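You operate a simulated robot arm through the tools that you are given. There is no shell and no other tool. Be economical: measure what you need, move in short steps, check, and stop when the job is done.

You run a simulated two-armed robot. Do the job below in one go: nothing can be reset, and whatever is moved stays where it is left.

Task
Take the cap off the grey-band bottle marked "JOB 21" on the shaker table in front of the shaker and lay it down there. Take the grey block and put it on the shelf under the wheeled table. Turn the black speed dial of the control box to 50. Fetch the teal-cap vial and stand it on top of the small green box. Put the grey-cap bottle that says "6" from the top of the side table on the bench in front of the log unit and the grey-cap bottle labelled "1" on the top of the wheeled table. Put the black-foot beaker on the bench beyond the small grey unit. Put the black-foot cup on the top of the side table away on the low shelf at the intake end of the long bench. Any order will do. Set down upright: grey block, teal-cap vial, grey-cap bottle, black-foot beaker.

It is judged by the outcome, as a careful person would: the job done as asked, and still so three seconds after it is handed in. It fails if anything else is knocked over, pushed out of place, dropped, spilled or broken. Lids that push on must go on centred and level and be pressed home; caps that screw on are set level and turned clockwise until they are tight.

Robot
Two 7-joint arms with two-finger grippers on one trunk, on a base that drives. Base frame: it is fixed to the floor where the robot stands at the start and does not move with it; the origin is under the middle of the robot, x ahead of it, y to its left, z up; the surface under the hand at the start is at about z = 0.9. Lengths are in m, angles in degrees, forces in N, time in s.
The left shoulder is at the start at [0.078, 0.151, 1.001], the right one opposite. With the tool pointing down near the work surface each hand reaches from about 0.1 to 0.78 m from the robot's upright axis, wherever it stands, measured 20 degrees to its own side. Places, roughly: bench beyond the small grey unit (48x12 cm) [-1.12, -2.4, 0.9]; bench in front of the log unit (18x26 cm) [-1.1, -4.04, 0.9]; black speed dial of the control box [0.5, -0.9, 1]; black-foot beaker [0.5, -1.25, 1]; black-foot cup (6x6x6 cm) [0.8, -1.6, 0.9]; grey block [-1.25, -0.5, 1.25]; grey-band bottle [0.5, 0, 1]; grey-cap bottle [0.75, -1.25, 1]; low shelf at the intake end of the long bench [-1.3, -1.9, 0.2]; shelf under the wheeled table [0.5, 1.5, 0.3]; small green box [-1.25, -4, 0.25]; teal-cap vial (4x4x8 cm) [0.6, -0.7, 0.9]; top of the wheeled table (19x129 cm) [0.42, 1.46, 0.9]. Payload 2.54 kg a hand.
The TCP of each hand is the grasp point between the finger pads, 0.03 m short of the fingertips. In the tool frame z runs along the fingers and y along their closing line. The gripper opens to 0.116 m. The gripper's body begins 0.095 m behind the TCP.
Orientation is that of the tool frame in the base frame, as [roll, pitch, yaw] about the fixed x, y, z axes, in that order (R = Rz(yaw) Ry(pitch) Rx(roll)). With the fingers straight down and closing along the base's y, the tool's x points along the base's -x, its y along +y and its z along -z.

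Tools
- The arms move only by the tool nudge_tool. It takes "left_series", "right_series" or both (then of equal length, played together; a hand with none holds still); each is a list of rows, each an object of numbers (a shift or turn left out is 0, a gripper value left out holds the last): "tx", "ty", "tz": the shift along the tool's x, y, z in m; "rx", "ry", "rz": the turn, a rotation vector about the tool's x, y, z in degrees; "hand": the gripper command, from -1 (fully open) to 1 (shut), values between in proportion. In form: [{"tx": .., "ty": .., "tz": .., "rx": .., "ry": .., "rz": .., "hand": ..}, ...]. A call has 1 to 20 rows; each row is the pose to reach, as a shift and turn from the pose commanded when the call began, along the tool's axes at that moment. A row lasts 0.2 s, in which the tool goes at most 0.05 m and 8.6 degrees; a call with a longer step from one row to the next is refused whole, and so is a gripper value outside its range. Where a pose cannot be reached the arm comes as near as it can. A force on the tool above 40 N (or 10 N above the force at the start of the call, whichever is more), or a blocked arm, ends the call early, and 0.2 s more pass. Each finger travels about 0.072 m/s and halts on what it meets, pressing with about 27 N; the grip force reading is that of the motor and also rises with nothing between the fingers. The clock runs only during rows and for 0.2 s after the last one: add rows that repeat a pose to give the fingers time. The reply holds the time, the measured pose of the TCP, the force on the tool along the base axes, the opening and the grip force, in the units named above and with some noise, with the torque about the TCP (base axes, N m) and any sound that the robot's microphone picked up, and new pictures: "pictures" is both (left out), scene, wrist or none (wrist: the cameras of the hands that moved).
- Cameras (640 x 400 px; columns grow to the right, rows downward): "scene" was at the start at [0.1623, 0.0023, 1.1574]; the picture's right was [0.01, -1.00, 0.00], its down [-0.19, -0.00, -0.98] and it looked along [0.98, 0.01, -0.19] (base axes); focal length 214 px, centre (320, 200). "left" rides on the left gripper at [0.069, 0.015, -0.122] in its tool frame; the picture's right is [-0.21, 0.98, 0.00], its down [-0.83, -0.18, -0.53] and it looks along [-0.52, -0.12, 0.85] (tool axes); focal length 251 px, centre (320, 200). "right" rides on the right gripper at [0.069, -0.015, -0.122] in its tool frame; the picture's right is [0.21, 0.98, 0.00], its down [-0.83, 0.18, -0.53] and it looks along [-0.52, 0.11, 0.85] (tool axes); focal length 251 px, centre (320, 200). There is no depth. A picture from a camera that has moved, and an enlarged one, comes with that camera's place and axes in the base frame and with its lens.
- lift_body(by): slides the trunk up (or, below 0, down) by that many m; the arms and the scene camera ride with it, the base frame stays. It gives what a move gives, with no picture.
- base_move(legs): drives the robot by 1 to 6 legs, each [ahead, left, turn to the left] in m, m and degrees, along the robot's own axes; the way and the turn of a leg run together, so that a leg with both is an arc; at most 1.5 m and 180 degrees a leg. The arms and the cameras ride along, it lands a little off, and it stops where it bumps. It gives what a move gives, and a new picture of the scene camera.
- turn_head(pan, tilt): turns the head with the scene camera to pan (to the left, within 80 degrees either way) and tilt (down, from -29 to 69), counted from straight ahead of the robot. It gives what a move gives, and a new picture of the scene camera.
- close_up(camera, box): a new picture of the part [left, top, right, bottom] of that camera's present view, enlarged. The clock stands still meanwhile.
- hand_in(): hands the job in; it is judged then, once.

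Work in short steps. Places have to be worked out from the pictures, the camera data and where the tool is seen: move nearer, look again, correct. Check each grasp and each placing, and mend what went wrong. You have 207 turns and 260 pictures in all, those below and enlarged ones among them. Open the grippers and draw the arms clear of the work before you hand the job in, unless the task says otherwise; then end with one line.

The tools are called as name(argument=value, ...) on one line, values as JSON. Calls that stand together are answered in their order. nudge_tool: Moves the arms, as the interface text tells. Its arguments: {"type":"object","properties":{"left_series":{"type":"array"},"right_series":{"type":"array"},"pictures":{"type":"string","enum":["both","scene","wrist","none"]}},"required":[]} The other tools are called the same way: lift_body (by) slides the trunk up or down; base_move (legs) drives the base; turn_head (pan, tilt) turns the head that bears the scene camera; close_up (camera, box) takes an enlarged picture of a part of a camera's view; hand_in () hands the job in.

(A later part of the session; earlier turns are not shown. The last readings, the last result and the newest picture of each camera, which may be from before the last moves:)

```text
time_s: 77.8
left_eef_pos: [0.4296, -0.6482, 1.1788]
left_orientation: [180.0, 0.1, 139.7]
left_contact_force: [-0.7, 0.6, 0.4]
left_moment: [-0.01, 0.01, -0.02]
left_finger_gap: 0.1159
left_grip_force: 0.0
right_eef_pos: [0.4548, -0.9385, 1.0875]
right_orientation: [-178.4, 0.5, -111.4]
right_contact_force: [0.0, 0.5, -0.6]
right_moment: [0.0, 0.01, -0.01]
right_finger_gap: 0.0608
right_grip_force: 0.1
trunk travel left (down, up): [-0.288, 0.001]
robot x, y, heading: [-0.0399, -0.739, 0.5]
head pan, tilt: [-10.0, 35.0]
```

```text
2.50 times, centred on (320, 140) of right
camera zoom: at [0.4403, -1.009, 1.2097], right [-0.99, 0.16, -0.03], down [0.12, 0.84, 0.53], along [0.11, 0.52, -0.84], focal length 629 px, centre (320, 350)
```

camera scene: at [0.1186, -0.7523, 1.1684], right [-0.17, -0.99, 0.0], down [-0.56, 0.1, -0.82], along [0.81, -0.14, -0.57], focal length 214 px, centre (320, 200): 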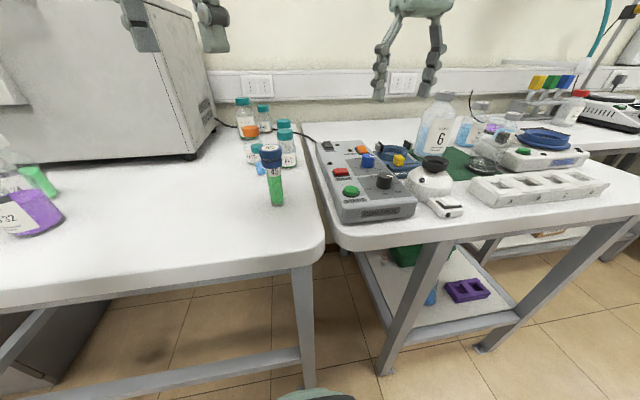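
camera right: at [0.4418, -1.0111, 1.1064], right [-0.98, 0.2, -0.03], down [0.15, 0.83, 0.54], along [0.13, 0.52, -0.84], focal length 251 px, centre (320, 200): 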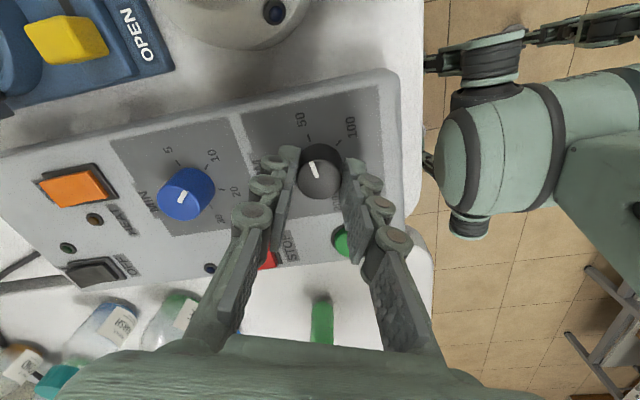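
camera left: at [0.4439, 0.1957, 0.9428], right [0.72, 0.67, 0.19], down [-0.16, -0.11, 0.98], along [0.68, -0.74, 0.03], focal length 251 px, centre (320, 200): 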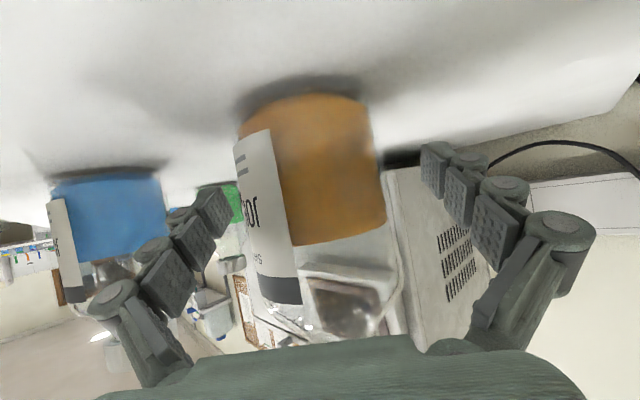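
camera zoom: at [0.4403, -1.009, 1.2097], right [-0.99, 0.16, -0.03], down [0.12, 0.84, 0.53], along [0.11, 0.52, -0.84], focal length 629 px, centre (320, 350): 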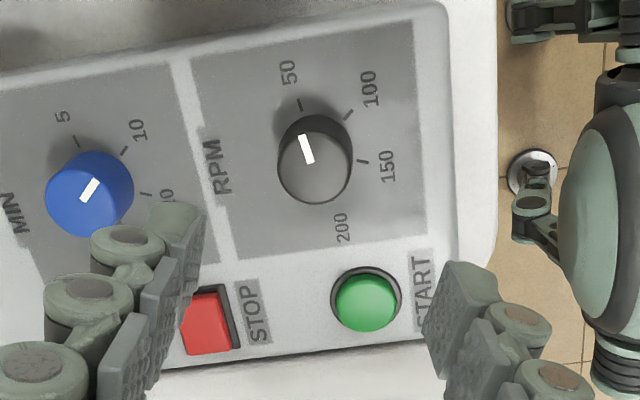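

The pointer now sits on the 50 tick. Raise the right hand, and drive so the teal vial is before the left arm.

nudge_tool(right_series=[{"tz": -0.03, "rz": 8}, {"tz": -0.03, "rz": 16}, {"tz": -0.03, "rz": 24}, {"tz": -0.03, "rz": 32}, {"tz": -0.03, "rz": 40}, {"tz": -0.03, "rz": 48}, {"tz": -0.03, "rz": 56}, {"tz": -0.03, "rz": 64}], pictures="none")

base_move(legs=[[0.07, -0.1, 0]])

nudge_tool(left_series=[{"tx": -0.03}, {"tx": -0.06, "ty": 0.02}, {"tx": -0.06, "ty": 0.04, "tz": 0.03}, {"tx": -0.06, "ty": 0.06, "tz": 0.06}, {"tx": -0.06, "ty": 0.06, "tz": 0.07}], pictures="wrist")

```text
time_s: 79.6
left_eef_pos: [0.4303, -0.6479, 1.1786]
left_orientation: [180.0, -0.1, 139.5]
left_contact_force: [0.6, -0.8, 1.0]
left_moment: [0.02, 0.0, 0.02]
left_finger_gap: 0.1159
left_grip_force: 0.1
right_eef_pos: [0.4527, -0.9404, 1.1159]
right_orientation: [-179.6, 1.7, -175.6]
right_contact_force: [0.3, 0.1, 0.4]
right_moment: [-0.01, 0.02, -0.01]
right_finger_gap: 0.0607
right_grip_force: 0.2
trunk travel left (down, up): [-0.288, 0.001]
robot x, y, heading: [-0.0317, -0.7377, 0.5]
head pan, tilt: [-10.0, 35.0]
```

```text
time_s: 81.2
left_eef_pos: [0.4967, -0.7475, 1.1781]
left_orientation: [179.9, -0.2, 139.8]
left_contact_force: [-0.1, -0.4, -0.7]
left_moment: [0.03, -0.01, -0.01]
left_finger_gap: 0.1159
left_grip_force: 0.1
right_eef_pos: [0.5211, -1.0383, 1.1151]
right_orientation: [-179.7, 1.8, -175.1]
right_contact_force: [0.4, -0.6, -1.2]
right_moment: [0.03, 0.03, 0.0]
right_finger_gap: 0.061
right_grip_force: 0.1
trunk travel left (down, up): [-0.288, 0.001]
robot x, y, heading: [0.0285, -0.8373, 0.6]
head pan, tilt: [-10.0, 35.0]
camera scene: at [0.1867, -0.8518, 1.1683], right [-0.16, -0.99, 0.0], down [-0.57, 0.09, -0.82], along [0.81, -0.13, -0.57], focal length 214 px, centre (320, 200)
```

scene: 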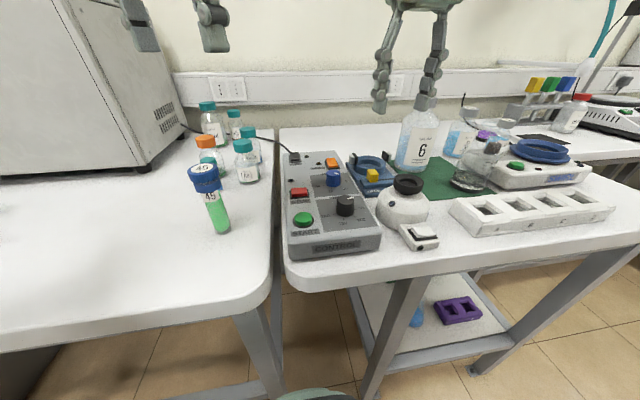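

```text
time_s: 82.4
left_eef_pos: [0.5812, -0.7384, 1.1077]
left_orientation: [179.9, 0.0, 139.8]
left_contact_force: [-1.3, -0.1, 1.1]
left_moment: [0.02, -0.01, -0.01]
left_finger_gap: 0.1159
left_grip_force: 0.1
right_eef_pos: [0.5224, -1.039, 1.1163]
right_orientation: [-179.7, 1.7, -175.2]
right_contact_force: [-0.3, 1.1, 0.0]
right_moment: [0.01, 0.05, 0.0]
right_finger_gap: 0.061
right_grip_force: 0.2
trunk travel left (down, up): [-0.288, 0.001]
robot x, y, heading: [0.0311, -0.8372, 0.6]
head pan, tilt: [-10.0, 35.0]
camera left: at [0.5375, -0.6808, 1.2292], right [0.79, 0.61, 0.0], down [0.51, -0.67, 0.53], along [0.33, -0.42, -0.85], focal length 251 px, centre (320, 200)
```

left: 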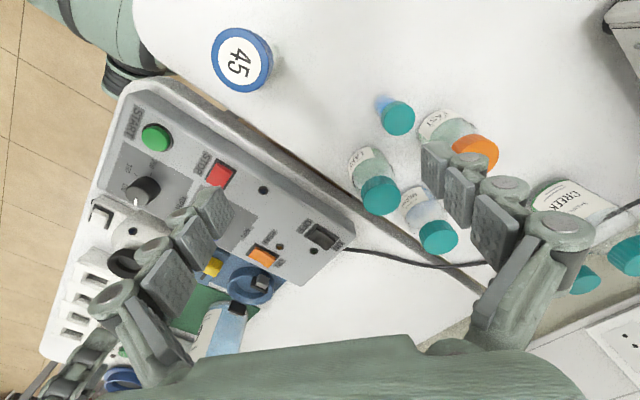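

Vial at (0.639, −0.683). Move over it, narrow the hand to ~0.07, descend to z≈0.945.

nudge_tool(left_series=[{"tx": -0.004, "ty": 0.04, "hand": -0.25}, {"tx": -0.0082, "ty": 0.0797, "hand": -0.25}, {"tx": -0.0082, "ty": 0.0797, "tz": 0.04, "hand": -0.25}, {"tx": -0.0082, "ty": 0.0797, "tz": 0.075}, {"tx": -0.0082, "ty": 0.0797, "tz": 0.075}], pictures="wrist")

```text
time_s: 83.6
left_eef_pos: [0.6366, -0.6854, 1.0323]
left_orientation: [179.7, 0.1, 139.9]
left_contact_force: [0.7, 0.5, 0.5]
left_moment: [0.01, 0.01, 0.01]
left_finger_gap: 0.0724
left_grip_force: 0.0
left hand out of reach, approached as far as the arm can: row 2, 3
right_eef_pos: [0.522, -1.0383, 1.1161]
right_orientation: [-179.5, 1.7, -175.2]
right_contact_force: [0.1, -1.4, 0.0]
right_moment: [-0.04, -0.01, -0.01]
right_finger_gap: 0.0609
right_grip_force: 0.0
trunk travel left (down, up): [-0.288, 0.001]
robot x, y, heading: [0.0326, -0.8422, 0.7]
head pan, tilt: [-10.0, 35.0]
camera left: at [0.5924, -0.6277, 1.154], right [0.79, 0.61, 0.0], down [0.51, -0.67, 0.53], along [0.33, -0.42, -0.85], focal length 251 px, centre (320, 200)
```

left: 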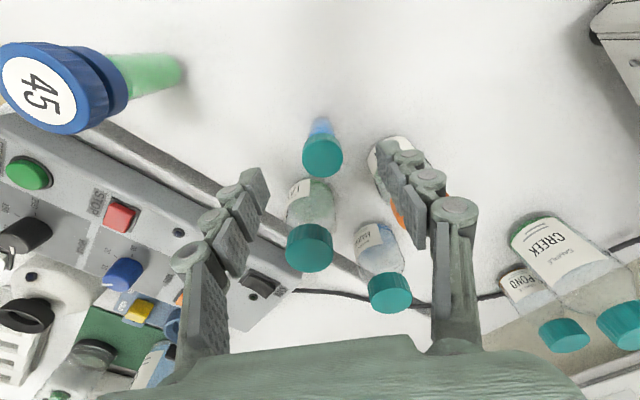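

Well aligned. Narrow to 0.055, descend to z≈0.945, and close.

nudge_tool(left_series=[{"tx": 0.001, "ty": 0.003, "hand": 0.05}, {"tx": 0.001, "ty": 0.003, "hand": 0.05}, {"tx": 0.001, "ty": 0.003, "tz": 0.03}, {"tx": 0.001, "ty": 0.003, "tz": 0.06}, {"tx": 0.001, "ty": 0.003, "tz": 0.086}, {"tx": 0.001, "ty": 0.003, "tz": 0.086, "hand": 1}, {"tx": 0.001, "ty": 0.003, "tz": 0.086, "hand": 1}, {"tx": 0.001, "ty": 0.003, "tz": 0.086, "hand": 1}], pictures="wrist")

```text
time_s: 85.4
left_eef_pos: [0.6425, -0.681, 0.9468]
left_orientation: [180.0, 0.1, 139.7]
left_contact_force: [-0.7, -0.6, -0.2]
left_moment: [0.03, 0.02, 0.0]
left_finger_gap: 0.0277
left_grip_force: 27.6
left hand out of reach, approached as far as the arm can: row 1, 2
right_eef_pos: [0.5219, -1.0375, 1.1162]
right_orientation: [-179.8, 1.7, -175.2]
right_contact_force: [-0.7, 0.5, 0.8]
right_moment: [-0.01, 0.0, -0.01]
right_finger_gap: 0.0608
right_grip_force: 0.0
trunk travel left (down, up): [-0.288, 0.001]
robot x, y, heading: [0.0294, -0.8361, 0.8]
head pan, tilt: [-10.0, 35.0]
camera left: at [0.599, -0.6248, 1.0689], right [0.79, 0.61, 0.0], down [0.51, -0.67, 0.53], along [0.32, -0.42, -0.85], focal length 251 px, centre (320, 200)
```

left: 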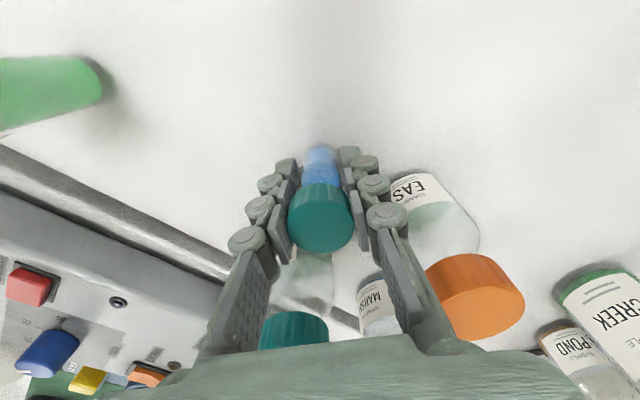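

Vial is gripped. Lift it straight, then draw back towards the robot and up.

nudge_tool(left_series=[{"tz": -0.03}, {"tz": -0.06}, {"tz": -0.085}, {"tx": 0.032, "ty": -0.014, "tz": -0.1}, {"tx": 0.063, "ty": -0.028, "tz": -0.13}, {"tx": 0.095, "ty": -0.042, "tz": -0.16}, {"tx": 0.13, "ty": -0.055, "tz": -0.18}, {"tx": 0.13, "ty": -0.055, "tz": -0.2}], pictures="wrist")

```text
time_s: 87.2
left_eef_pos: [0.507, -0.6371, 1.1486]
left_orientation: [179.9, -0.1, 139.9]
left_contact_force: [-0.5, 0.1, -1.0]
left_moment: [0.0, -0.03, 0.0]
left_finger_gap: 0.0277
left_grip_force: 26.8
left hand out of reach, approached as far as the arm can: row 3
right_eef_pos: [0.5214, -1.0404, 1.1151]
right_orientation: [-179.8, 1.7, -175.1]
right_contact_force: [-0.1, 0.4, -0.1]
right_moment: [0.03, 0.04, -0.01]
right_finger_gap: 0.0607
right_grip_force: 0.0
trunk travel left (down, up): [-0.288, 0.001]
robot x, y, heading: [0.0303, -0.8407, 0.5]
head pan, tilt: [-10.0, 35.0]
camera left: at [0.4626, -0.5791, 1.2699], right [0.79, 0.61, 0.0], down [0.51, -0.67, 0.53], along [0.32, -0.42, -0.85], focal length 251 px, centre (320, 200)
```

left: 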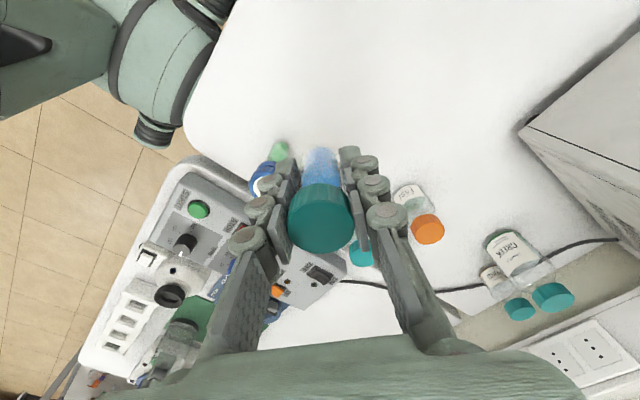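

Vial is held. Next bottle "6" (≈(0.72,−1.21)) with the right hand; drive right 0.21 and look.

base_move(legs=[[0, -0.21, 0]])

close_up(camera="scene", box=[300, 60, 560, 240])

```text
time_s: 89.8
left_eef_pos: [0.5078, -0.8455, 1.1472]
left_orientation: [179.8, 0.0, 139.7]
left_contact_force: [0.5, -0.2, 0.2]
left_moment: [0.01, 0.01, 0.0]
left_finger_gap: 0.0275
left_grip_force: 27.2
right_eef_pos: [0.5244, -1.2478, 1.116]
right_orientation: [-179.7, 1.7, -175.3]
right_contact_force: [-0.3, -0.2, 0.2]
right_moment: [0.02, -0.01, -0.01]
right_finger_gap: 0.0609
right_grip_force: 0.1
trunk travel left (down, up): [-0.288, 0.001]
robot x, y, heading: [0.0328, -1.0456, 0.7]
head pan, tilt: [-10.0, 35.0]
camera scene: at [0.1886, -1.0613, 1.1684], right [-0.16, -0.99, 0.0], down [-0.57, 0.09, -0.82], along [0.81, -0.13, -0.57], focal length 214 px, centre (320, 200)
```

scene: 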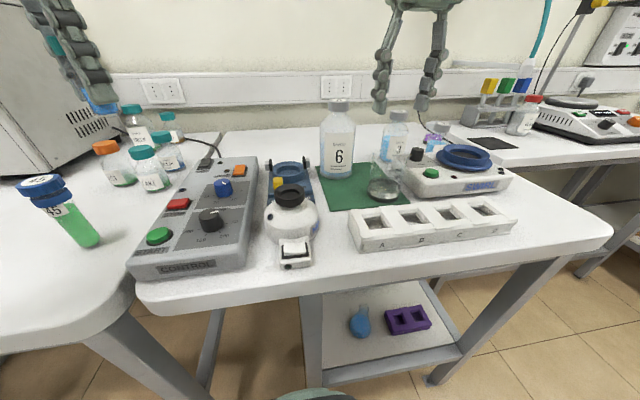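

```text
2.22 times, centred on (430, 150) of scene
camera zoom: at [0.1886, -1.0613, 1.1684], right [-0.16, -0.99, 0.0], down [-0.57, 0.09, -0.82], along [0.81, -0.13, -0.57], focal length 477 px, centre (76, 311)
```

zoom: 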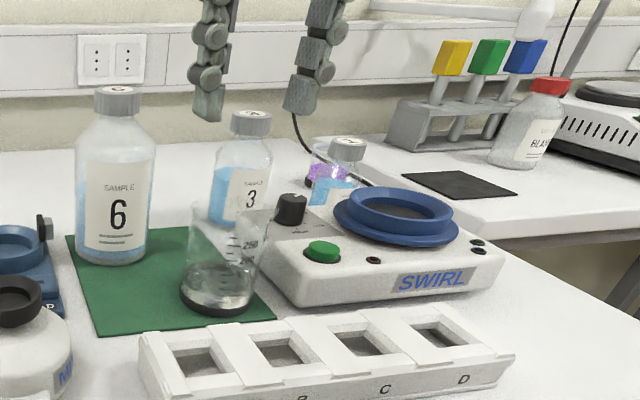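

Bottle 6 centre ≈ (0.70, −1.19), ⌀≈0.09, top z≈1.08. Bring the right hand to a 45°-tilted standoff, heading −10°, fully open.

nudge_tool(right_series=[{"tx": -0.01, "ty": 0.012, "tz": -0.01, "rx": 1, "ry": -7.5, "rz": 2.4, "hand": -1}, {"tx": -0.022, "ty": 0.025, "tz": -0.01, "rx": 2, "ry": -14.9, "rz": 4.7}, {"tx": -0.033, "ty": 0.037, "tz": -0.01, "rx": 3, "ry": -22.4, "rz": 7.1}, {"tx": -0.044, "ty": 0.05, "tz": 0, "rx": 3.9, "ry": -29.8, "rz": 9.5}, {"tx": -0.055, "ty": 0.062, "tz": 0.005, "rx": 4.9, "ry": -37.2, "rz": 11.8}, {"tx": -0.065, "ty": 0.0737, "tz": 0.011, "rx": 5.9, "ry": -44.7, "rz": 14.2}, {"tx": -0.065, "ty": 0.0737, "tz": 0.011, "rx": 5.9, "ry": -44.7, "rz": 14.2}], pictures="both")

```text
time_s: 91.4
left_eef_pos: [0.509, -0.8459, 1.1489]
left_orientation: [179.9, 0.0, 139.8]
left_contact_force: [0.1, 0.1, -0.3]
left_moment: [-0.03, 0.0, 0.02]
left_finger_gap: 0.0278
left_grip_force: 26.6
right_eef_pos: [0.5833, -1.1688, 1.1074]
right_orientation: [179.8, 46.8, 169.6]
right_contact_force: [-0.1, -0.1, -0.1]
right_moment: [-0.02, -0.04, 0.02]
right_finger_gap: 0.1161
right_grip_force: 0.1
trunk travel left (down, up): [-0.288, 0.001]
robot x, y, heading: [0.0315, -1.0479, 0.7]
head pan, tilt: [-10.0, 35.0]
camera scene: at [0.1884, -1.0611, 1.1684], right [-0.16, -0.99, 0.0], down [-0.57, 0.09, -0.82], along [0.81, -0.13, -0.57], focal length 214 px, centre (320, 200)
camera right: at [0.4476, -1.1603, 1.1401], right [0.03, 0.99, -0.15], down [0.21, 0.14, 0.97], along [0.98, -0.06, -0.2], focal length 251 px, centre (320, 200)
```

scene: 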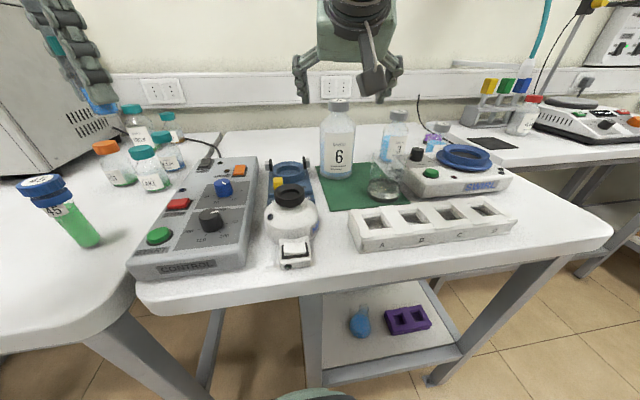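
right: 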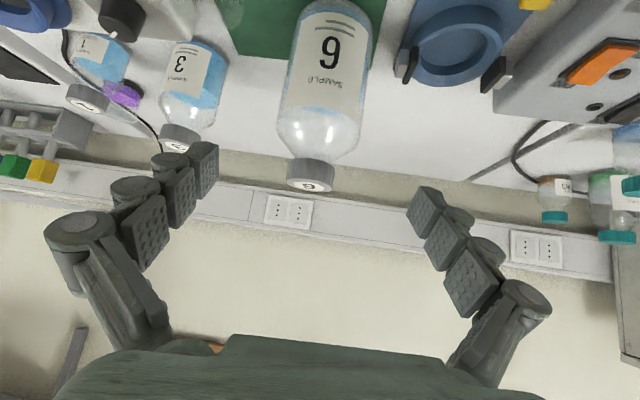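

Bottle axis ≈ (0.688, −1.19). Advance half way and check centring.

nudge_tool(right_series=[{"tx": 0.004, "tz": 0.04}, {"tx": 0.008, "tz": 0.08}, {"tx": 0.008, "tz": 0.08}], pictures="wrist")

```text
time_s: 92.2
left_eef_pos: [0.5076, -0.8459, 1.1477]
left_orientation: [179.9, 0.0, 139.6]
left_contact_force: [0.5, -0.4, -0.5]
left_moment: [0.0, -0.03, 0.0]
left_finger_gap: 0.0274
left_grip_force: 26.8
right_eef_pos: [0.6355, -1.1786, 1.0424]
right_orientation: [179.7, 46.7, 169.6]
right_contact_force: [-0.4, -0.2, -0.6]
right_moment: [0.0, 0.03, 0.02]
right_finger_gap: 0.116
right_grip_force: 0.1
trunk travel left (down, up): [-0.288, 0.001]
robot x, y, heading: [0.0338, -1.05, 0.7]
head pan, tilt: [-10.0, 35.0]
camera right: at [0.4993, -1.1701, 1.077], right [0.03, 0.99, -0.15], down [0.21, 0.14, 0.97], along [0.98, -0.06, -0.2], focal length 251 px, centre (320, 200)
```

right: 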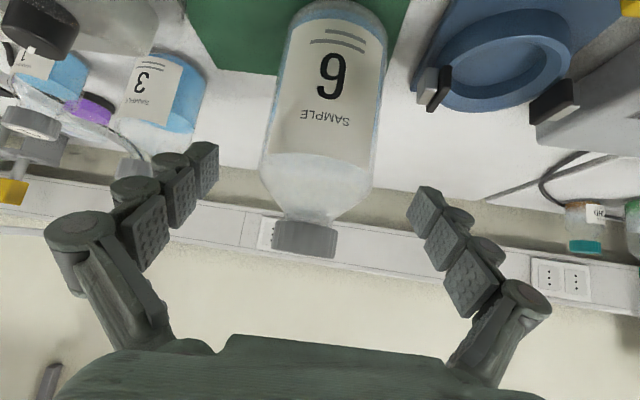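

Centred. Advance the rest and close.

nudge_tool(right_series=[{"tx": 0.002, "tz": 0.03}, {"tx": 0.004, "tz": 0.06}, {"tx": 0.005, "tz": 0.078}, {"tx": 0.005, "tz": 0.078, "hand": 1}, {"tx": 0.005, "tz": 0.078, "hand": 1}, {"tx": 0.005, "tz": 0.078, "hand": 1}], pictures="wrist")

```text
time_s: 93.6
left_eef_pos: [0.509, -0.8464, 1.1484]
left_orientation: [180.0, 0.1, 139.7]
left_contact_force: [0.6, -0.1, -0.1]
left_moment: [0.0, -0.03, 0.0]
left_finger_gap: 0.0275
left_grip_force: 27.3
right_eef_pos: [0.687, -1.1885, 0.9874]
right_orientation: [179.8, 46.6, 169.6]
right_contact_force: [-0.3, -3.6, 1.9]
right_moment: [-0.08, 0.04, -0.01]
right_finger_gap: 0.083
right_grip_force: 27.2
trunk travel left (down, up): [-0.288, 0.001]
robot x, y, heading: [0.0306, -1.0467, 0.5]
head pan, tilt: [-10.0, 35.0]
camera right: at [0.5517, -1.1792, 1.0216], right [0.03, 0.99, -0.15], down [0.21, 0.14, 0.97], along [0.98, -0.06, -0.2], focal length 251 px, centre (320, 200)
```

right: 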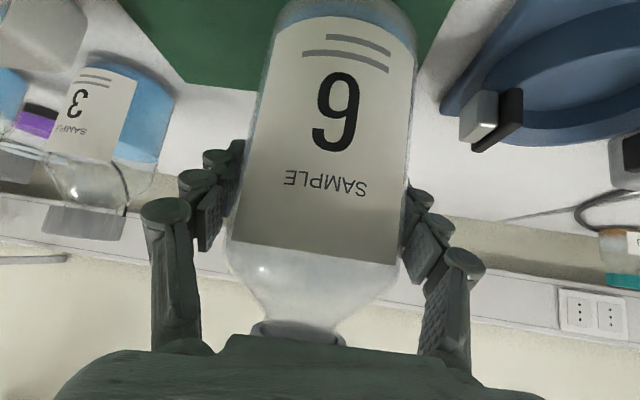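

Gripped (0.083). Lift straight 0.13 m.

nudge_tool(right_series=[{"tx": -0.015, "tz": -0.014}, {"tx": -0.029, "tz": -0.027}, {"tx": -0.044, "tz": -0.041}, {"tx": -0.058, "tz": -0.055}, {"tx": -0.073, "tz": -0.068}, {"tx": -0.087, "tz": -0.082}, {"tx": -0.095, "tz": -0.089}, {"tx": -0.095, "tz": -0.089}], pictures="both")

```text
time_s: 95.4
left_eef_pos: [0.5085, -0.8459, 1.1482]
left_orientation: [179.9, -0.1, 139.7]
left_contact_force: [0.0, -0.8, -0.8]
left_moment: [-0.02, -0.02, 0.01]
left_finger_gap: 0.0275
left_grip_force: 27.0
right_eef_pos: [0.6855, -1.1876, 1.1204]
right_orientation: [179.7, 46.7, 169.7]
right_contact_force: [0.5, -0.3, -4.2]
right_moment: [-0.03, -0.05, -0.02]
right_finger_gap: 0.0832
right_grip_force: 27.2
trunk travel left (down, up): [-0.288, 0.001]
robot x, y, heading: [0.0311, -1.0488, 0.5]
head pan, tilt: [-10.0, 35.0]
camera scene: at [0.1891, -1.0612, 1.1683], right [-0.16, -0.99, 0.0], down [-0.57, 0.09, -0.82], along [0.81, -0.13, -0.57], focal length 214 px, centre (320, 200)
camera right: at [0.5503, -1.1789, 1.1535], right [0.03, 0.99, -0.15], down [0.21, 0.14, 0.97], along [0.98, -0.06, -0.2], focal length 251 px, centre (320, 200)
```

scene: 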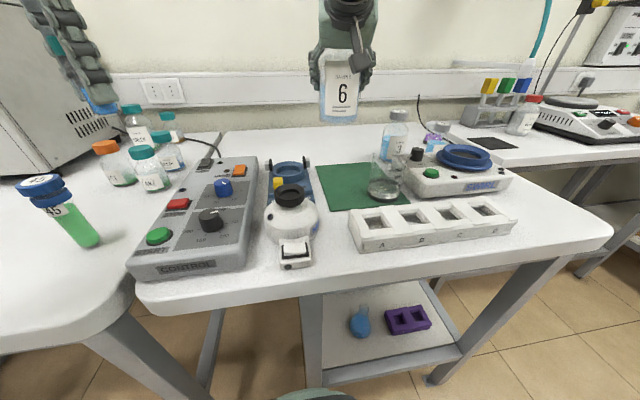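
right: 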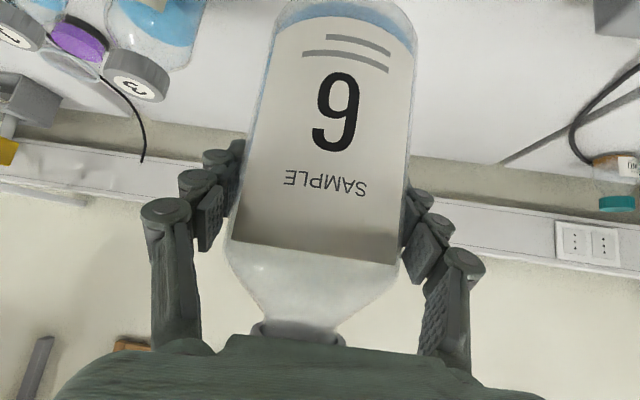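

Bottle 6 is up and vertical. Back off 0.35 m and look down the aisle to the right.

base_move(legs=[[-0.35, 0, 0]])

turn_head(pan=-80, tilt=15)

```text
time_s: 97.7
left_eef_pos: [0.1617, -0.8491, 1.1478]
left_orientation: [179.9, 0.0, 139.8]
left_contact_force: [0.1, -0.1, -0.6]
left_moment: [0.01, -0.03, -0.03]
left_finger_gap: 0.0276
left_grip_force: 26.8
right_eef_pos: [0.3403, -1.1911, 1.1188]
right_orientation: [179.9, 46.6, 169.7]
right_contact_force: [-0.8, -0.6, -4.0]
right_moment: [-0.01, -0.04, -0.01]
right_finger_gap: 0.0829
right_grip_force: 27.5
trunk travel left (down, up): [-0.288, 0.001]
robot x, y, heading: [-0.3104, -1.0524, 0.4]
head pan, tilt: [-10.0, 35.0]
camera scene: at [-0.1577, -1.0645, 1.1684], right [-0.16, -0.99, 0.0], down [-0.57, 0.09, -0.82], along [0.81, -0.13, -0.57], focal length 214 px, centre (320, 200)
```

scene: 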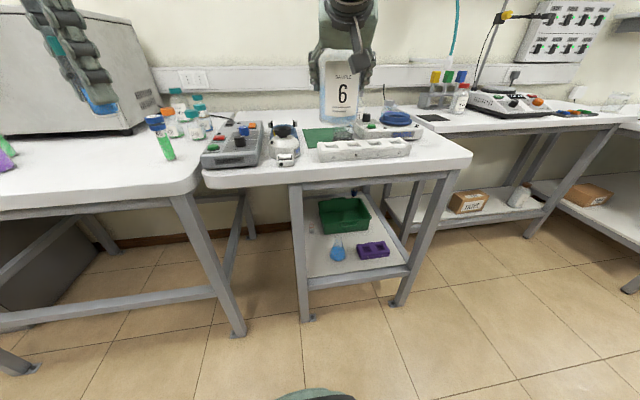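

```text
time_s: 99.1
left_eef_pos: [0.1627, -0.8495, 1.1489]
left_orientation: [179.9, 0.0, 139.7]
left_contact_force: [0.7, 0.0, -0.5]
left_moment: [-0.03, -0.01, -0.01]
left_finger_gap: 0.0276
left_grip_force: 27.1
right_eef_pos: [0.3397, -1.1896, 1.1202]
right_orientation: [179.8, 46.6, 169.5]
right_contact_force: [-0.1, -0.6, -4.7]
right_moment: [0.0, -0.04, -0.01]
right_finger_gap: 0.083
right_grip_force: 27.3
trunk travel left (down, up): [-0.288, 0.001]
robot x, y, heading: [-0.3171, -1.0542, 0.7]
head pan, tilt: [-80.0, 15.0]
camera scene: at [-0.2269, -1.1419, 1.2003], right [-0.98, -0.18, 0.0], down [-0.05, 0.25, -0.97], along [0.18, -0.95, -0.26], focal length 214 px, centre (320, 200)
```

scene: 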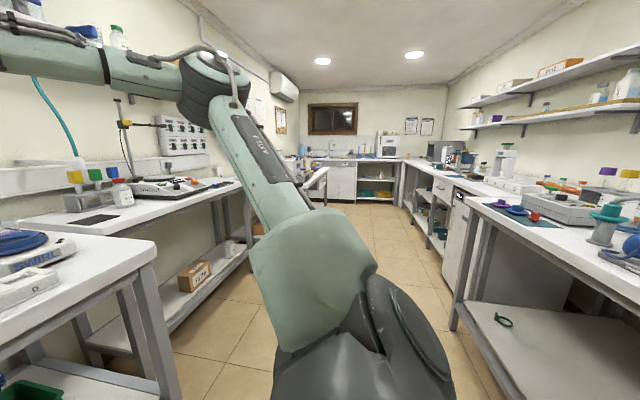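

Aisle is about 1 m wide and clear. Turn right 90° and drive down it facing ahead, in two stages.

turn_head(pan=0, tilt=20)

base_move(legs=[[0.07, 0, 0], [0, 0, -90]])

```text
time_s: 100.6
left_eef_pos: [0.1626, -0.849, 1.1469]
left_orientation: [-180.0, 0.0, 139.7]
left_contact_force: [0.4, 0.3, -0.2]
left_moment: [-0.01, 0.01, 0.0]
left_finger_gap: 0.0276
left_grip_force: 27.2
right_eef_pos: [0.3407, -1.1909, 1.1186]
right_orientation: [179.9, 46.6, 169.6]
right_contact_force: [0.4, 0.3, -4.6]
right_moment: [-0.02, -0.02, -0.01]
right_finger_gap: 0.0831
right_grip_force: 26.8
trunk travel left (down, up): [-0.288, 0.001]
robot x, y, heading: [-0.3122, -1.0502, 0.6]
head pan, tilt: [0.0, 20.0]
camera scene: at [-0.151, -1.0492, 1.1921], right [0.01, -1.0, 0.0], down [-0.34, 0.0, -0.94], along [0.94, 0.01, -0.34], focal length 214 px, centre (320, 200)
```

scene: 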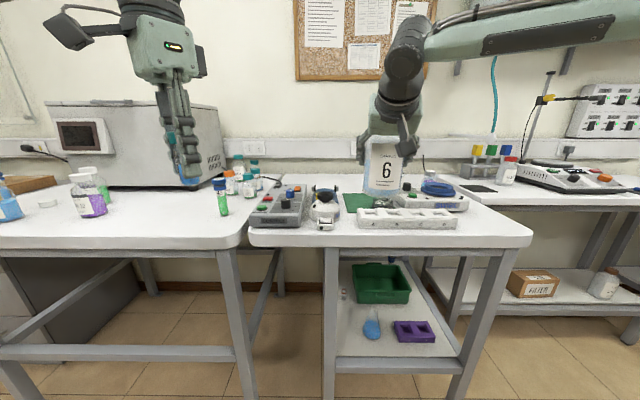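

```text
time_s: 105.6
left_eef_pos: [-0.0444, -1.5312, 1.1479]
left_orientation: [-180.0, -0.1, 49.3]
left_contact_force: [-0.3, 0.4, 0.1]
left_moment: [0.01, 0.0, -0.01]
left_finger_gap: 0.0276
left_grip_force: 27.0
right_eef_pos: [-0.3874, -1.7045, 1.1188]
right_orientation: [179.9, 46.5, 79.0]
right_contact_force: [-0.3, -0.5, -4.2]
right_moment: [-0.01, 0.02, 0.02]
right_finger_gap: 0.0831
right_grip_force: 27.0
trunk travel left (down, up): [-0.288, 0.001]
robot x, y, heading: [-0.2444, -1.0512, -89.8]
head pan, tilt: [0.0, 20.0]
camera scene: at [-0.2427, -1.2116, 1.1921], right [-1.0, 0.0, 0.0], down [0.0, 0.34, -0.94], along [0.0, -0.94, -0.34], focal length 214 px, centre (320, 200)
```

scene: 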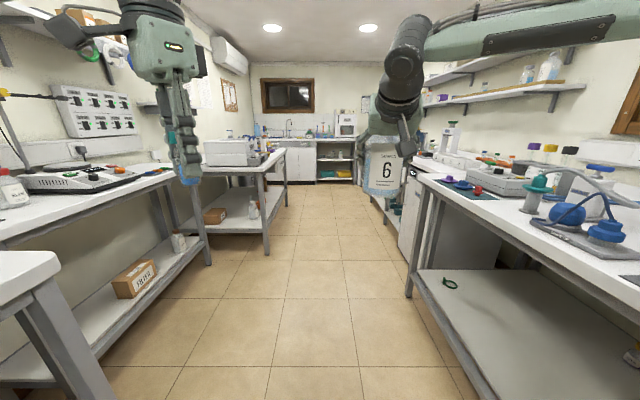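

Aisle narrows (right bench edge x≈−0.77, left ≈0.06). Shift right 0.1 and go ahead 1.4 m.

base_move(legs=[[0, -0.1, 0], [1.4, 0, 0]])

```text
time_s: 114.0
left_eef_pos: [-0.196, -2.9702, 1.1482]
left_orientation: [-180.0, 0.0, 46.7]
left_contact_force: [0.2, -0.5, -0.2]
left_moment: [0.0, 0.02, 0.02]
left_finger_gap: 0.0274
left_grip_force: 27.0
right_eef_pos: [-0.547, -3.1296, 1.1192]
right_orientation: [179.9, 46.6, 76.7]
right_contact_force: [0.3, -0.6, -4.8]
right_moment: [-0.03, 0.04, -0.02]
right_finger_gap: 0.083
right_grip_force: 26.7
trunk travel left (down, up): [-0.288, 0.001]
robot x, y, heading: [-0.3762, -2.4817, -92.5]
head pan, tilt: [0.0, 20.0]
camera scene: at [-0.3805, -2.6443, 1.1921], right [-1.0, 0.04, 0.0], down [0.01, 0.34, -0.94], along [-0.04, -0.94, -0.34], focal length 214 px, centre (320, 200)
```

scene: 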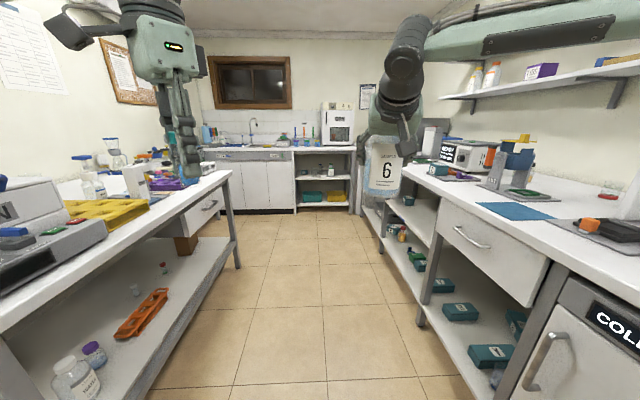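

Continue ahead 1.1 m, correcting heading by +2.5°.

base_move(legs=[[0, 0, 2.5], [1.1, 0, 0]])

turn_head(pan=-60, tilt=30)

```text
time_s: 120.0
left_eef_pos: [-0.1884, -4.0725, 1.1484]
left_orientation: [-180.0, -0.2, 48.5]
left_contact_force: [0.2, -0.5, -0.2]
left_moment: [0.03, 0.0, 0.03]
left_finger_gap: 0.0272
left_grip_force: 26.8
right_eef_pos: [-0.5346, -4.2422, 1.1181]
right_orientation: [180.0, 46.6, 78.3]
right_contact_force: [-0.1, -0.8, -4.2]
right_moment: [-0.04, 0.01, -0.02]
right_finger_gap: 0.0829
right_grip_force: 27.2
trunk travel left (down, up): [-0.288, 0.001]
robot x, y, heading: [-0.38, -3.5934, -90.8]
head pan, tilt: [0.0, 20.0]
camera scene: at [-0.3821, -3.7527, 1.1921], right [-1.0, 0.01, 0.0], down [0.0, 0.34, -0.94], along [-0.01, -0.94, -0.34], focal length 214 px, centre (320, 200)
```

scene: 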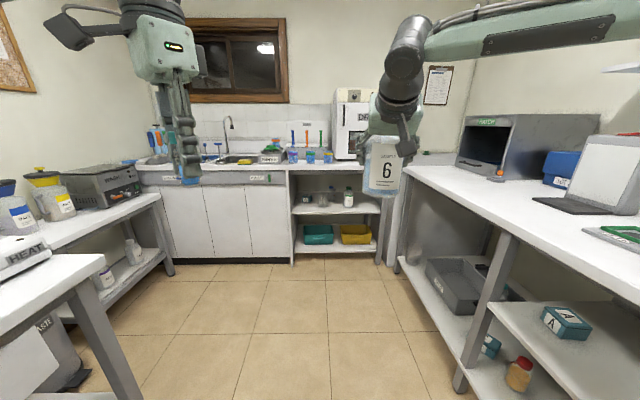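

```text
time_s: 121.3
left_eef_pos: [-0.1897, -4.0739, 1.1472]
left_orientation: [-180.0, -0.2, 48.4]
left_contact_force: [0.0, 0.0, 0.2]
left_moment: [-0.02, 0.0, -0.01]
left_finger_gap: 0.0274
left_grip_force: 26.6
right_eef_pos: [-0.5354, -4.2421, 1.1197]
right_orientation: [179.8, 46.6, 78.4]
right_contact_force: [0.2, -0.2, -4.3]
right_moment: [-0.04, 0.02, 0.01]
right_finger_gap: 0.0828
right_grip_force: 27.1
trunk travel left (down, up): [-0.288, 0.001]
robot x, y, heading: [-0.3809, -3.5946, -90.7]
head pan, tilt: [-60.0, 30.0]
camera scene: at [-0.4597, -3.7036, 1.1761], right [-0.49, 0.87, 0.0], down [0.44, 0.25, -0.87], along [-0.76, -0.42, -0.5], focal length 214 px, centre (320, 200)
```

scene: 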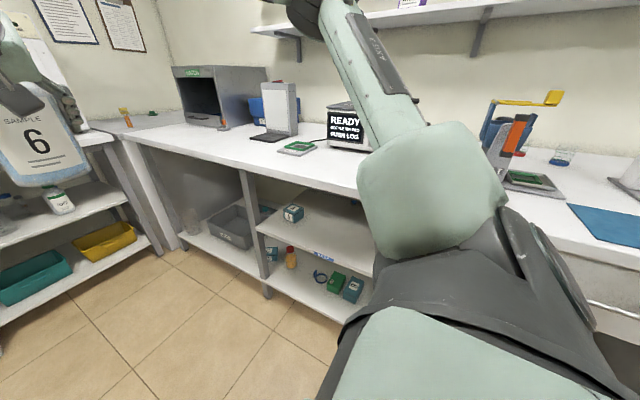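

The log unit is at about (−1.35, −4.05). Zoom on the lower shelves for the small green box.

close_up(camera="scene", box=[180, 180, 380, 320])

close_up(camera="scene", box=[220, 60, 400, 180])

```text
2.86 times, centred on (280, 250) of scene
camera zoom: at [-0.4597, -3.7036, 1.1761], right [-0.49, 0.87, 0.0], down [0.44, 0.25, -0.87], along [-0.76, -0.42, -0.5], focal length 613 px, centre (434, 57)
```

zoom: 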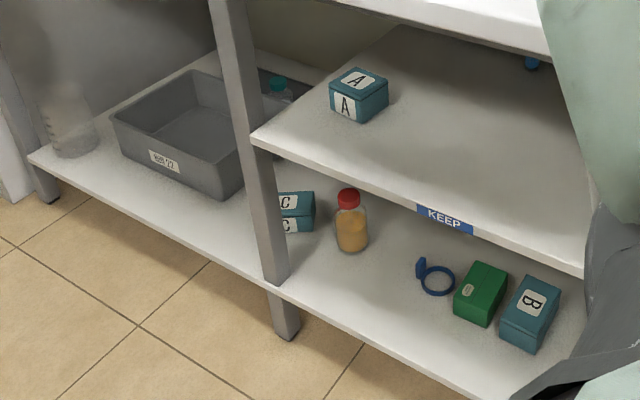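

```text
3.33 times, centred on (310, 120) of scene
camera zoom: at [-0.4597, -3.7036, 1.1761], right [-0.49, 0.87, 0.0], down [0.44, 0.25, -0.87], along [-0.76, -0.42, -0.5], focal length 715 px, centre (353, 467)
```

zoom: 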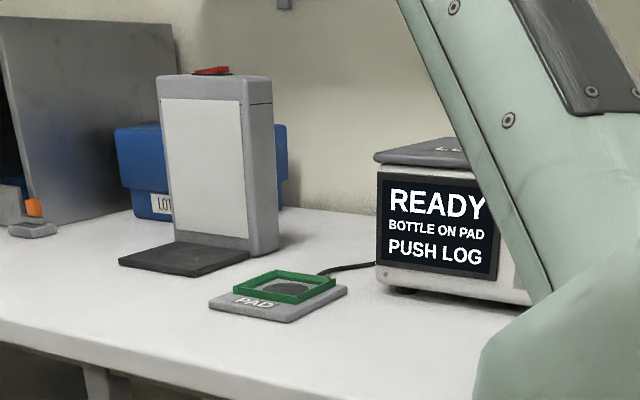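

Green box is on the lowest shelf under the KEEP shelf. Drive ahead 0.57 and turn right to face the log bench.

turn_head(pan=0, tilt=35)

base_move(legs=[[0.57, 0, 0], [0, 0, -90]])

```text
time_s: 122.6
left_eef_pos: [-0.1904, -4.073, 1.1475]
left_orientation: [179.9, -0.1, 48.5]
left_contact_force: [-0.8, 0.2, -0.7]
left_moment: [-0.01, -0.03, 0.03]
left_finger_gap: 0.0274
left_grip_force: 26.3
right_eef_pos: [-0.5349, -4.243, 1.1188]
right_orientation: [179.9, 46.5, 78.3]
right_contact_force: [1.1, 0.2, -4.6]
right_moment: [-0.01, -0.01, 0.0]
right_finger_gap: 0.083
right_grip_force: 27.1
trunk travel left (down, up): [-0.288, 0.001]
robot x, y, heading: [-0.383, -3.5917, -90.9]
head pan, tilt: [0.0, 35.0]
camera scene: at [-0.3821, -3.7474, 1.1683], right [-1.0, 0.01, 0.0], down [0.01, 0.57, -0.82], along [-0.01, -0.82, -0.57], focal length 214 px, centre (320, 200)
```

scene: 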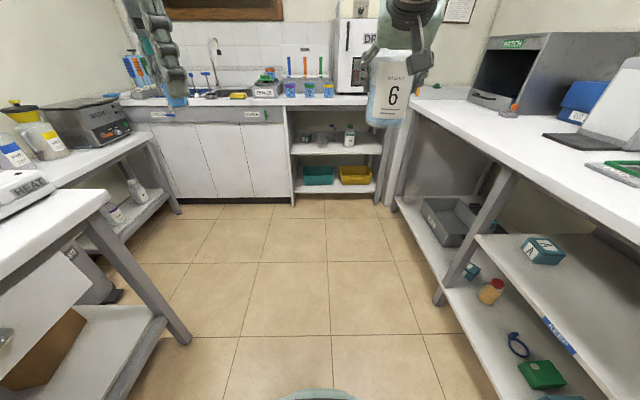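

```text
time_s: 129.8
left_eef_pos: [-0.8686, -4.375, 1.1476]
left_orientation: [179.9, -0.2, -40.4]
left_contact_force: [-0.3, 0.5, -0.7]
left_moment: [0.0, -0.02, 0.0]
left_finger_gap: 0.0275
left_grip_force: 26.4
right_eef_pos: [-1.0457, -4.0324, 1.1188]
right_orientation: [180.0, 46.6, -10.4]
right_contact_force: [0.2, 0.3, -4.6]
right_moment: [0.01, 0.02, -0.01]
right_finger_gap: 0.0829
right_grip_force: 27.4
trunk travel left (down, up): [-0.288, 0.001]
robot x, y, heading: [-0.3923, -4.173, -179.5]
head pan, tilt: [0.0, 35.0]
camera scene: at [-0.5479, -4.1717, 1.1683], right [-0.01, 1.0, 0.0], down [0.57, 0.0, -0.82], along [-0.82, -0.01, -0.57], focal length 214 px, centre (320, 200)
```

scene: 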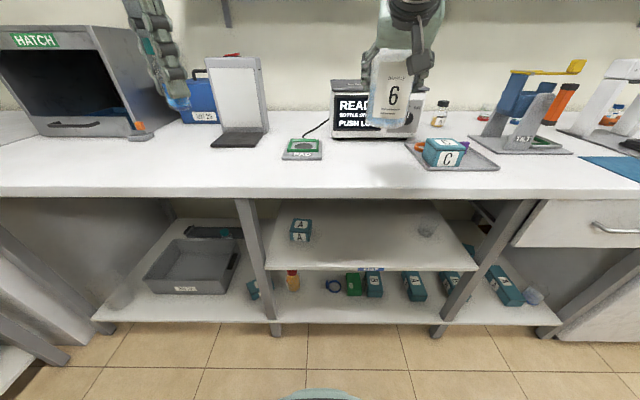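

Spot in front of the log unit between pad and tray is free: (−1.12, −4.04). Drive ahead 0.08 to bring the bottle over it.

base_move(legs=[[0.075, 0, 0]])

```text
time_s: 130.8
left_eef_pos: [-0.944, -4.3745, 1.1477]
left_orientation: [180.0, -0.1, -40.4]
left_contact_force: [-0.2, -0.1, -1.4]
left_moment: [-0.02, -0.05, 0.01]
left_finger_gap: 0.0275
left_grip_force: 26.7
right_eef_pos: [-1.1187, -4.0321, 1.1182]
right_orientation: [179.9, 46.5, -10.5]
right_contact_force: [-0.4, 0.3, -5.9]
right_moment: [0.03, 0.03, 0.0]
right_finger_gap: 0.0832
right_grip_force: 27.0
trunk travel left (down, up): [-0.288, 0.001]
robot x, y, heading: [-0.4673, -4.1746, -179.7]
head pan, tilt: [0.0, 35.0]
camera scene: at [-0.6222, -4.1719, 1.1681], right [-0.01, 1.0, 0.0], down [0.57, 0.0, -0.82], along [-0.82, -0.01, -0.57], focal length 214 px, centre (320, 200)
```

scene: 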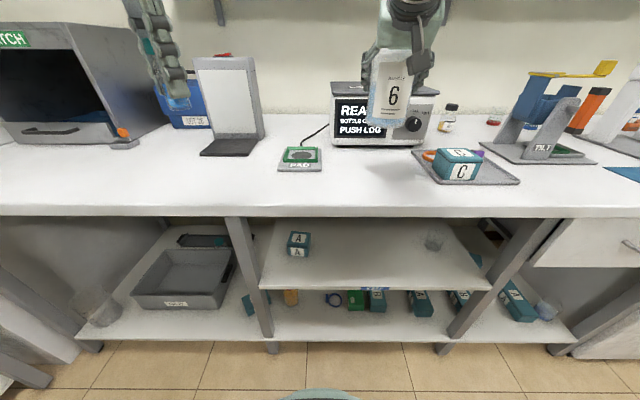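

Lower the bottle: 0.122 quickly, then slowly to contact.

nudge_tool(right_series=[{"tx": 0.022, "tz": 0.021}, {"tx": 0.044, "tz": 0.042}, {"tx": 0.066, "tz": 0.063}, {"tx": 0.085, "tz": 0.08}, {"tx": 0.0891, "tz": 0.0836}, {"tx": 0.092, "tz": 0.0864}, {"tx": 0.095, "tz": 0.089}, {"tx": 0.097, "tz": 0.091}], pictures="wrist")

```text
time_s: 132.6
left_eef_pos: [-0.9441, -4.3732, 1.1479]
left_orientation: [180.0, 0.0, -40.4]
left_contact_force: [0.3, -0.4, -0.8]
left_moment: [-0.02, -0.01, 0.04]
left_finger_gap: 0.0275
left_grip_force: 27.2
right_eef_pos: [-1.1175, -4.0321, 0.9847]
right_orientation: [179.9, 46.5, -10.6]
right_contact_force: [-0.3, -0.7, -3.6]
right_moment: [0.01, 0.04, -0.01]
right_finger_gap: 0.0832
right_grip_force: 26.7
trunk travel left (down, up): [-0.288, 0.001]
robot x, y, heading: [-0.4673, -4.1734, -179.9]
head pan, tilt: [0.0, 35.0]
camera right: at [-0.9805, -4.0429, 1.0193], right [-0.03, -0.99, -0.15], down [-0.21, -0.14, 0.97], along [-0.98, 0.06, -0.2], focal length 251 px, centre (320, 200)
```

right: 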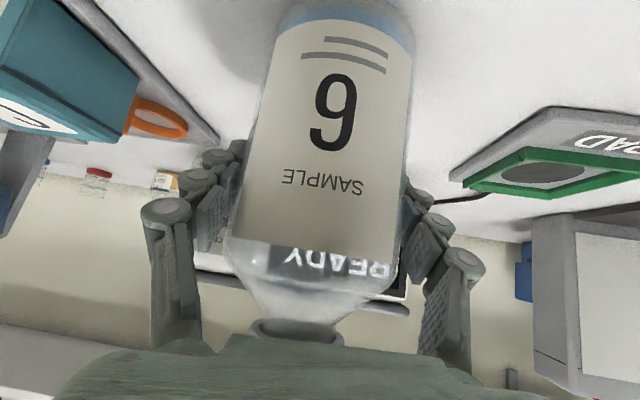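

Not yet down; lower in small steps.

nudge_tool(right_series=[{"tx": 0.0015, "tz": 0.0014}, {"tx": 0.003, "tz": 0.0027}, {"tx": 0.0044, "tz": 0.0041}, {"tx": 0.0044, "tz": 0.0041}], pictures="none")

```text
time_s: 133.6
left_eef_pos: [-0.9408, -4.375, 1.149]
left_orientation: [180.0, 0.1, -40.5]
left_contact_force: [0.4, 0.5, -1.0]
left_moment: [0.03, 0.01, 0.01]
left_finger_gap: 0.0273
left_grip_force: 26.8
right_eef_pos: [-1.1179, -4.0336, 0.984]
right_orientation: [179.7, 47.1, -10.8]
right_contact_force: [-3.2, 1.1, 20.4]
right_moment: [0.11, -0.12, -0.01]
right_finger_gap: 0.0832
right_grip_force: 27.1
trunk travel left (down, up): [-0.288, 0.001]
robot x, y, heading: [-0.4659, -4.1703, -179.7]
head pan, tilt: [0.0, 35.0]
```

Touched down. Ease back 3 mm, open, and retreat along the tool.

nudge_tool(right_series=[{"tx": -0.002, "tz": -0.002}, {"tx": -0.002, "tz": -0.002, "hand": -1}, {"tx": -0.002, "tz": -0.002, "hand": -1}, {"tx": -0.002, "tz": -0.002, "hand": -1}, {"tx": -0.004, "tz": -0.05}, {"tx": -0.006, "tz": -0.1}, {"tx": -0.008, "tz": -0.15}], pictures="both")

```text
time_s: 135.2
left_eef_pos: [-0.9422, -4.3751, 1.1489]
left_orientation: [180.0, 0.0, -40.4]
left_contact_force: [0.3, 0.0, -0.5]
left_moment: [-0.02, 0.02, 0.0]
left_finger_gap: 0.0274
left_grip_force: 27.3
right_eef_pos: [-1.017, -4.0491, 1.0874]
right_orientation: [179.8, 46.5, -10.6]
right_contact_force: [0.6, 0.6, -0.2]
right_moment: [-0.03, 0.0, 0.02]
right_finger_gap: 0.1161
right_grip_force: 0.0
trunk travel left (down, up): [-0.288, 0.001]
robot x, y, heading: [-0.4683, -4.1717, -179.9]
head pan, tilt: [0.0, 35.0]
camera scene: at [-0.62, -4.1722, 1.1685], right [-0.01, 1.0, 0.0], down [0.57, 0.0, -0.82], along [-0.82, -0.01, -0.57], focal length 214 px, centre (320, 200)
camera right: at [-0.8793, -4.0599, 1.1221], right [-0.03, -0.99, -0.15], down [-0.21, -0.14, 0.97], along [-0.98, 0.06, -0.2], focal length 251 px, centre (320, 200)
```

scene: 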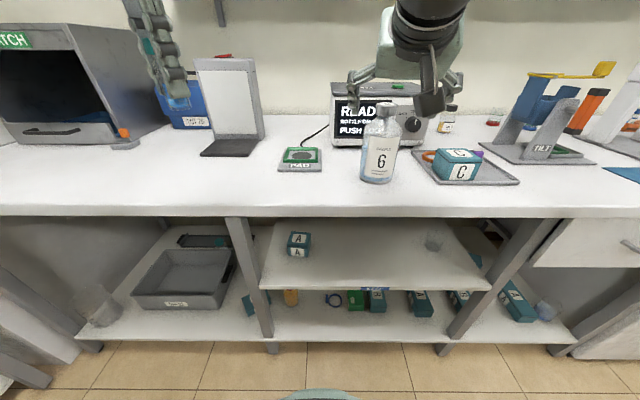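
right: 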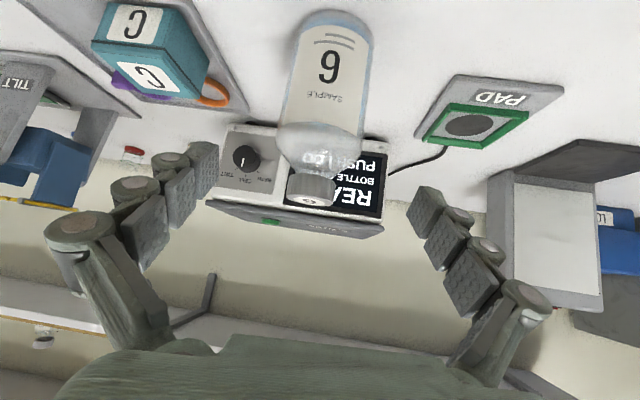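

Bottle 6 is placed. The green box is under a shelf (gap ≈0.3 m), so I must regrasp the vial from the side: stand it on the bench at (−1.03, −4.33) with the left hand.

nudge_tool(left_series=[{"tx": -0.03, "ty": 0.007}, {"tx": -0.06, "ty": 0.014}, {"tx": -0.0962, "ty": 0.0227}, {"tx": -0.0962, "ty": 0.0227, "tz": 0.045}, {"tx": -0.0962, "ty": 0.0227, "tz": 0.09}, {"tx": -0.0962, "ty": 0.0227, "tz": 0.135}, {"tx": -0.0962, "ty": 0.0227, "tz": 0.18}, {"tx": -0.0962, "ty": 0.0227, "tz": 0.195}, {"tx": -0.0962, "ty": 0.0227, "tz": 0.198}], pictures="wrist")

```text
time_s: 137.2
left_eef_pos: [-1.0302, -4.3275, 0.9495]
left_orientation: [-180.0, 0.0, -40.4]
left_contact_force: [0.0, -0.3, -1.3]
left_moment: [0.03, 0.01, 0.02]
left_finger_gap: 0.0274
left_grip_force: 26.6
left hand out of reach, approached as far as the arm can: row 3
right_eef_pos: [-1.019, -4.049, 1.0888]
right_orientation: [179.9, 46.6, -10.5]
right_contact_force: [0.0, 0.0, 0.4]
right_moment: [0.0, 0.02, 0.0]
right_finger_gap: 0.1159
right_grip_force: 0.1
trunk travel left (down, up): [-0.288, 0.001]
robot x, y, heading: [-0.4653, -4.1725, -179.4]
head pan, tilt: [0.0, 35.0]
camera left: at [-0.9886, -4.3833, 1.0708], right [-0.8, -0.6, 0.0], down [-0.51, 0.67, 0.53], along [-0.32, 0.42, -0.85], focal length 251 px, centre (320, 200)
```

left: 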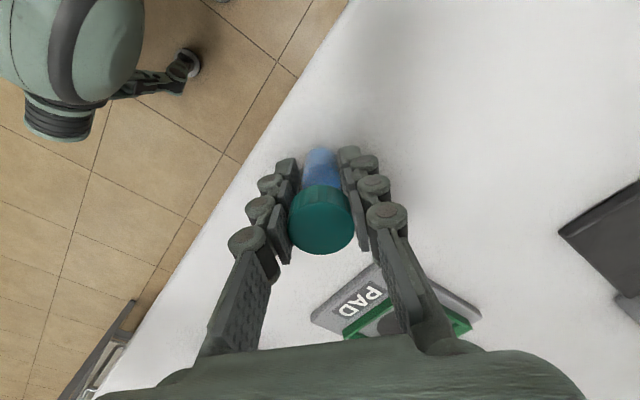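

Lower gently to contact, open, and rise.

nudge_tool(left_series=[{"tz": 0.0015}, {"tz": 0.003}, {"tz": 0.0045}, {"tz": 0.005}, {"tz": 0.004, "hand": 0.2}, {"tz": 0.004, "hand": 0}, {"tz": 0.004, "hand": -0.3}, {"tz": 0.004, "hand": -0.3}, {"tz": -0.04}, {"tz": -0.09}, {"tz": -0.14}], pictures="wrist")

```text
time_s: 139.6
left_eef_pos: [-1.0317, -4.3288, 1.0935]
left_orientation: [179.8, 0.1, -40.4]
left_contact_force: [-0.4, 0.4, -0.2]
left_moment: [-0.02, 0.01, -0.03]
left_finger_gap: 0.0754
left_grip_force: 0.0
right_eef_pos: [-1.0176, -4.0484, 1.0876]
right_orientation: [179.8, 46.6, -10.6]
right_contact_force: [0.4, 0.0, -0.2]
right_moment: [-0.01, 0.0, 0.04]
right_finger_gap: 0.1162
right_grip_force: 0.1
trunk travel left (down, up): [-0.288, 0.001]
robot x, y, heading: [-0.4669, -4.1701, -179.6]
head pan, tilt: [0.0, 35.0]
camera left: at [-0.9899, -4.3827, 1.2158], right [-0.8, -0.6, 0.0], down [-0.51, 0.67, 0.53], along [-0.32, 0.42, -0.85], focal length 251 px, centre (320, 200)
```

left: 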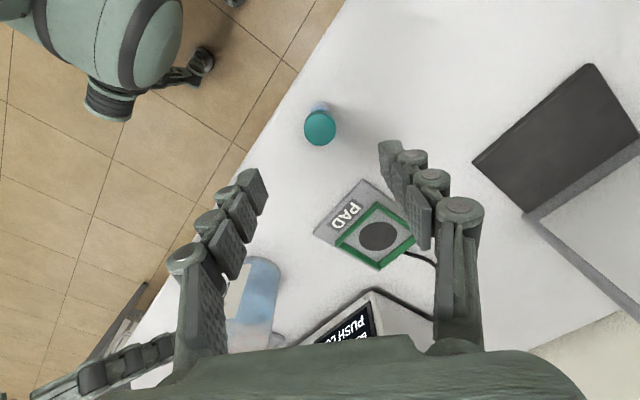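

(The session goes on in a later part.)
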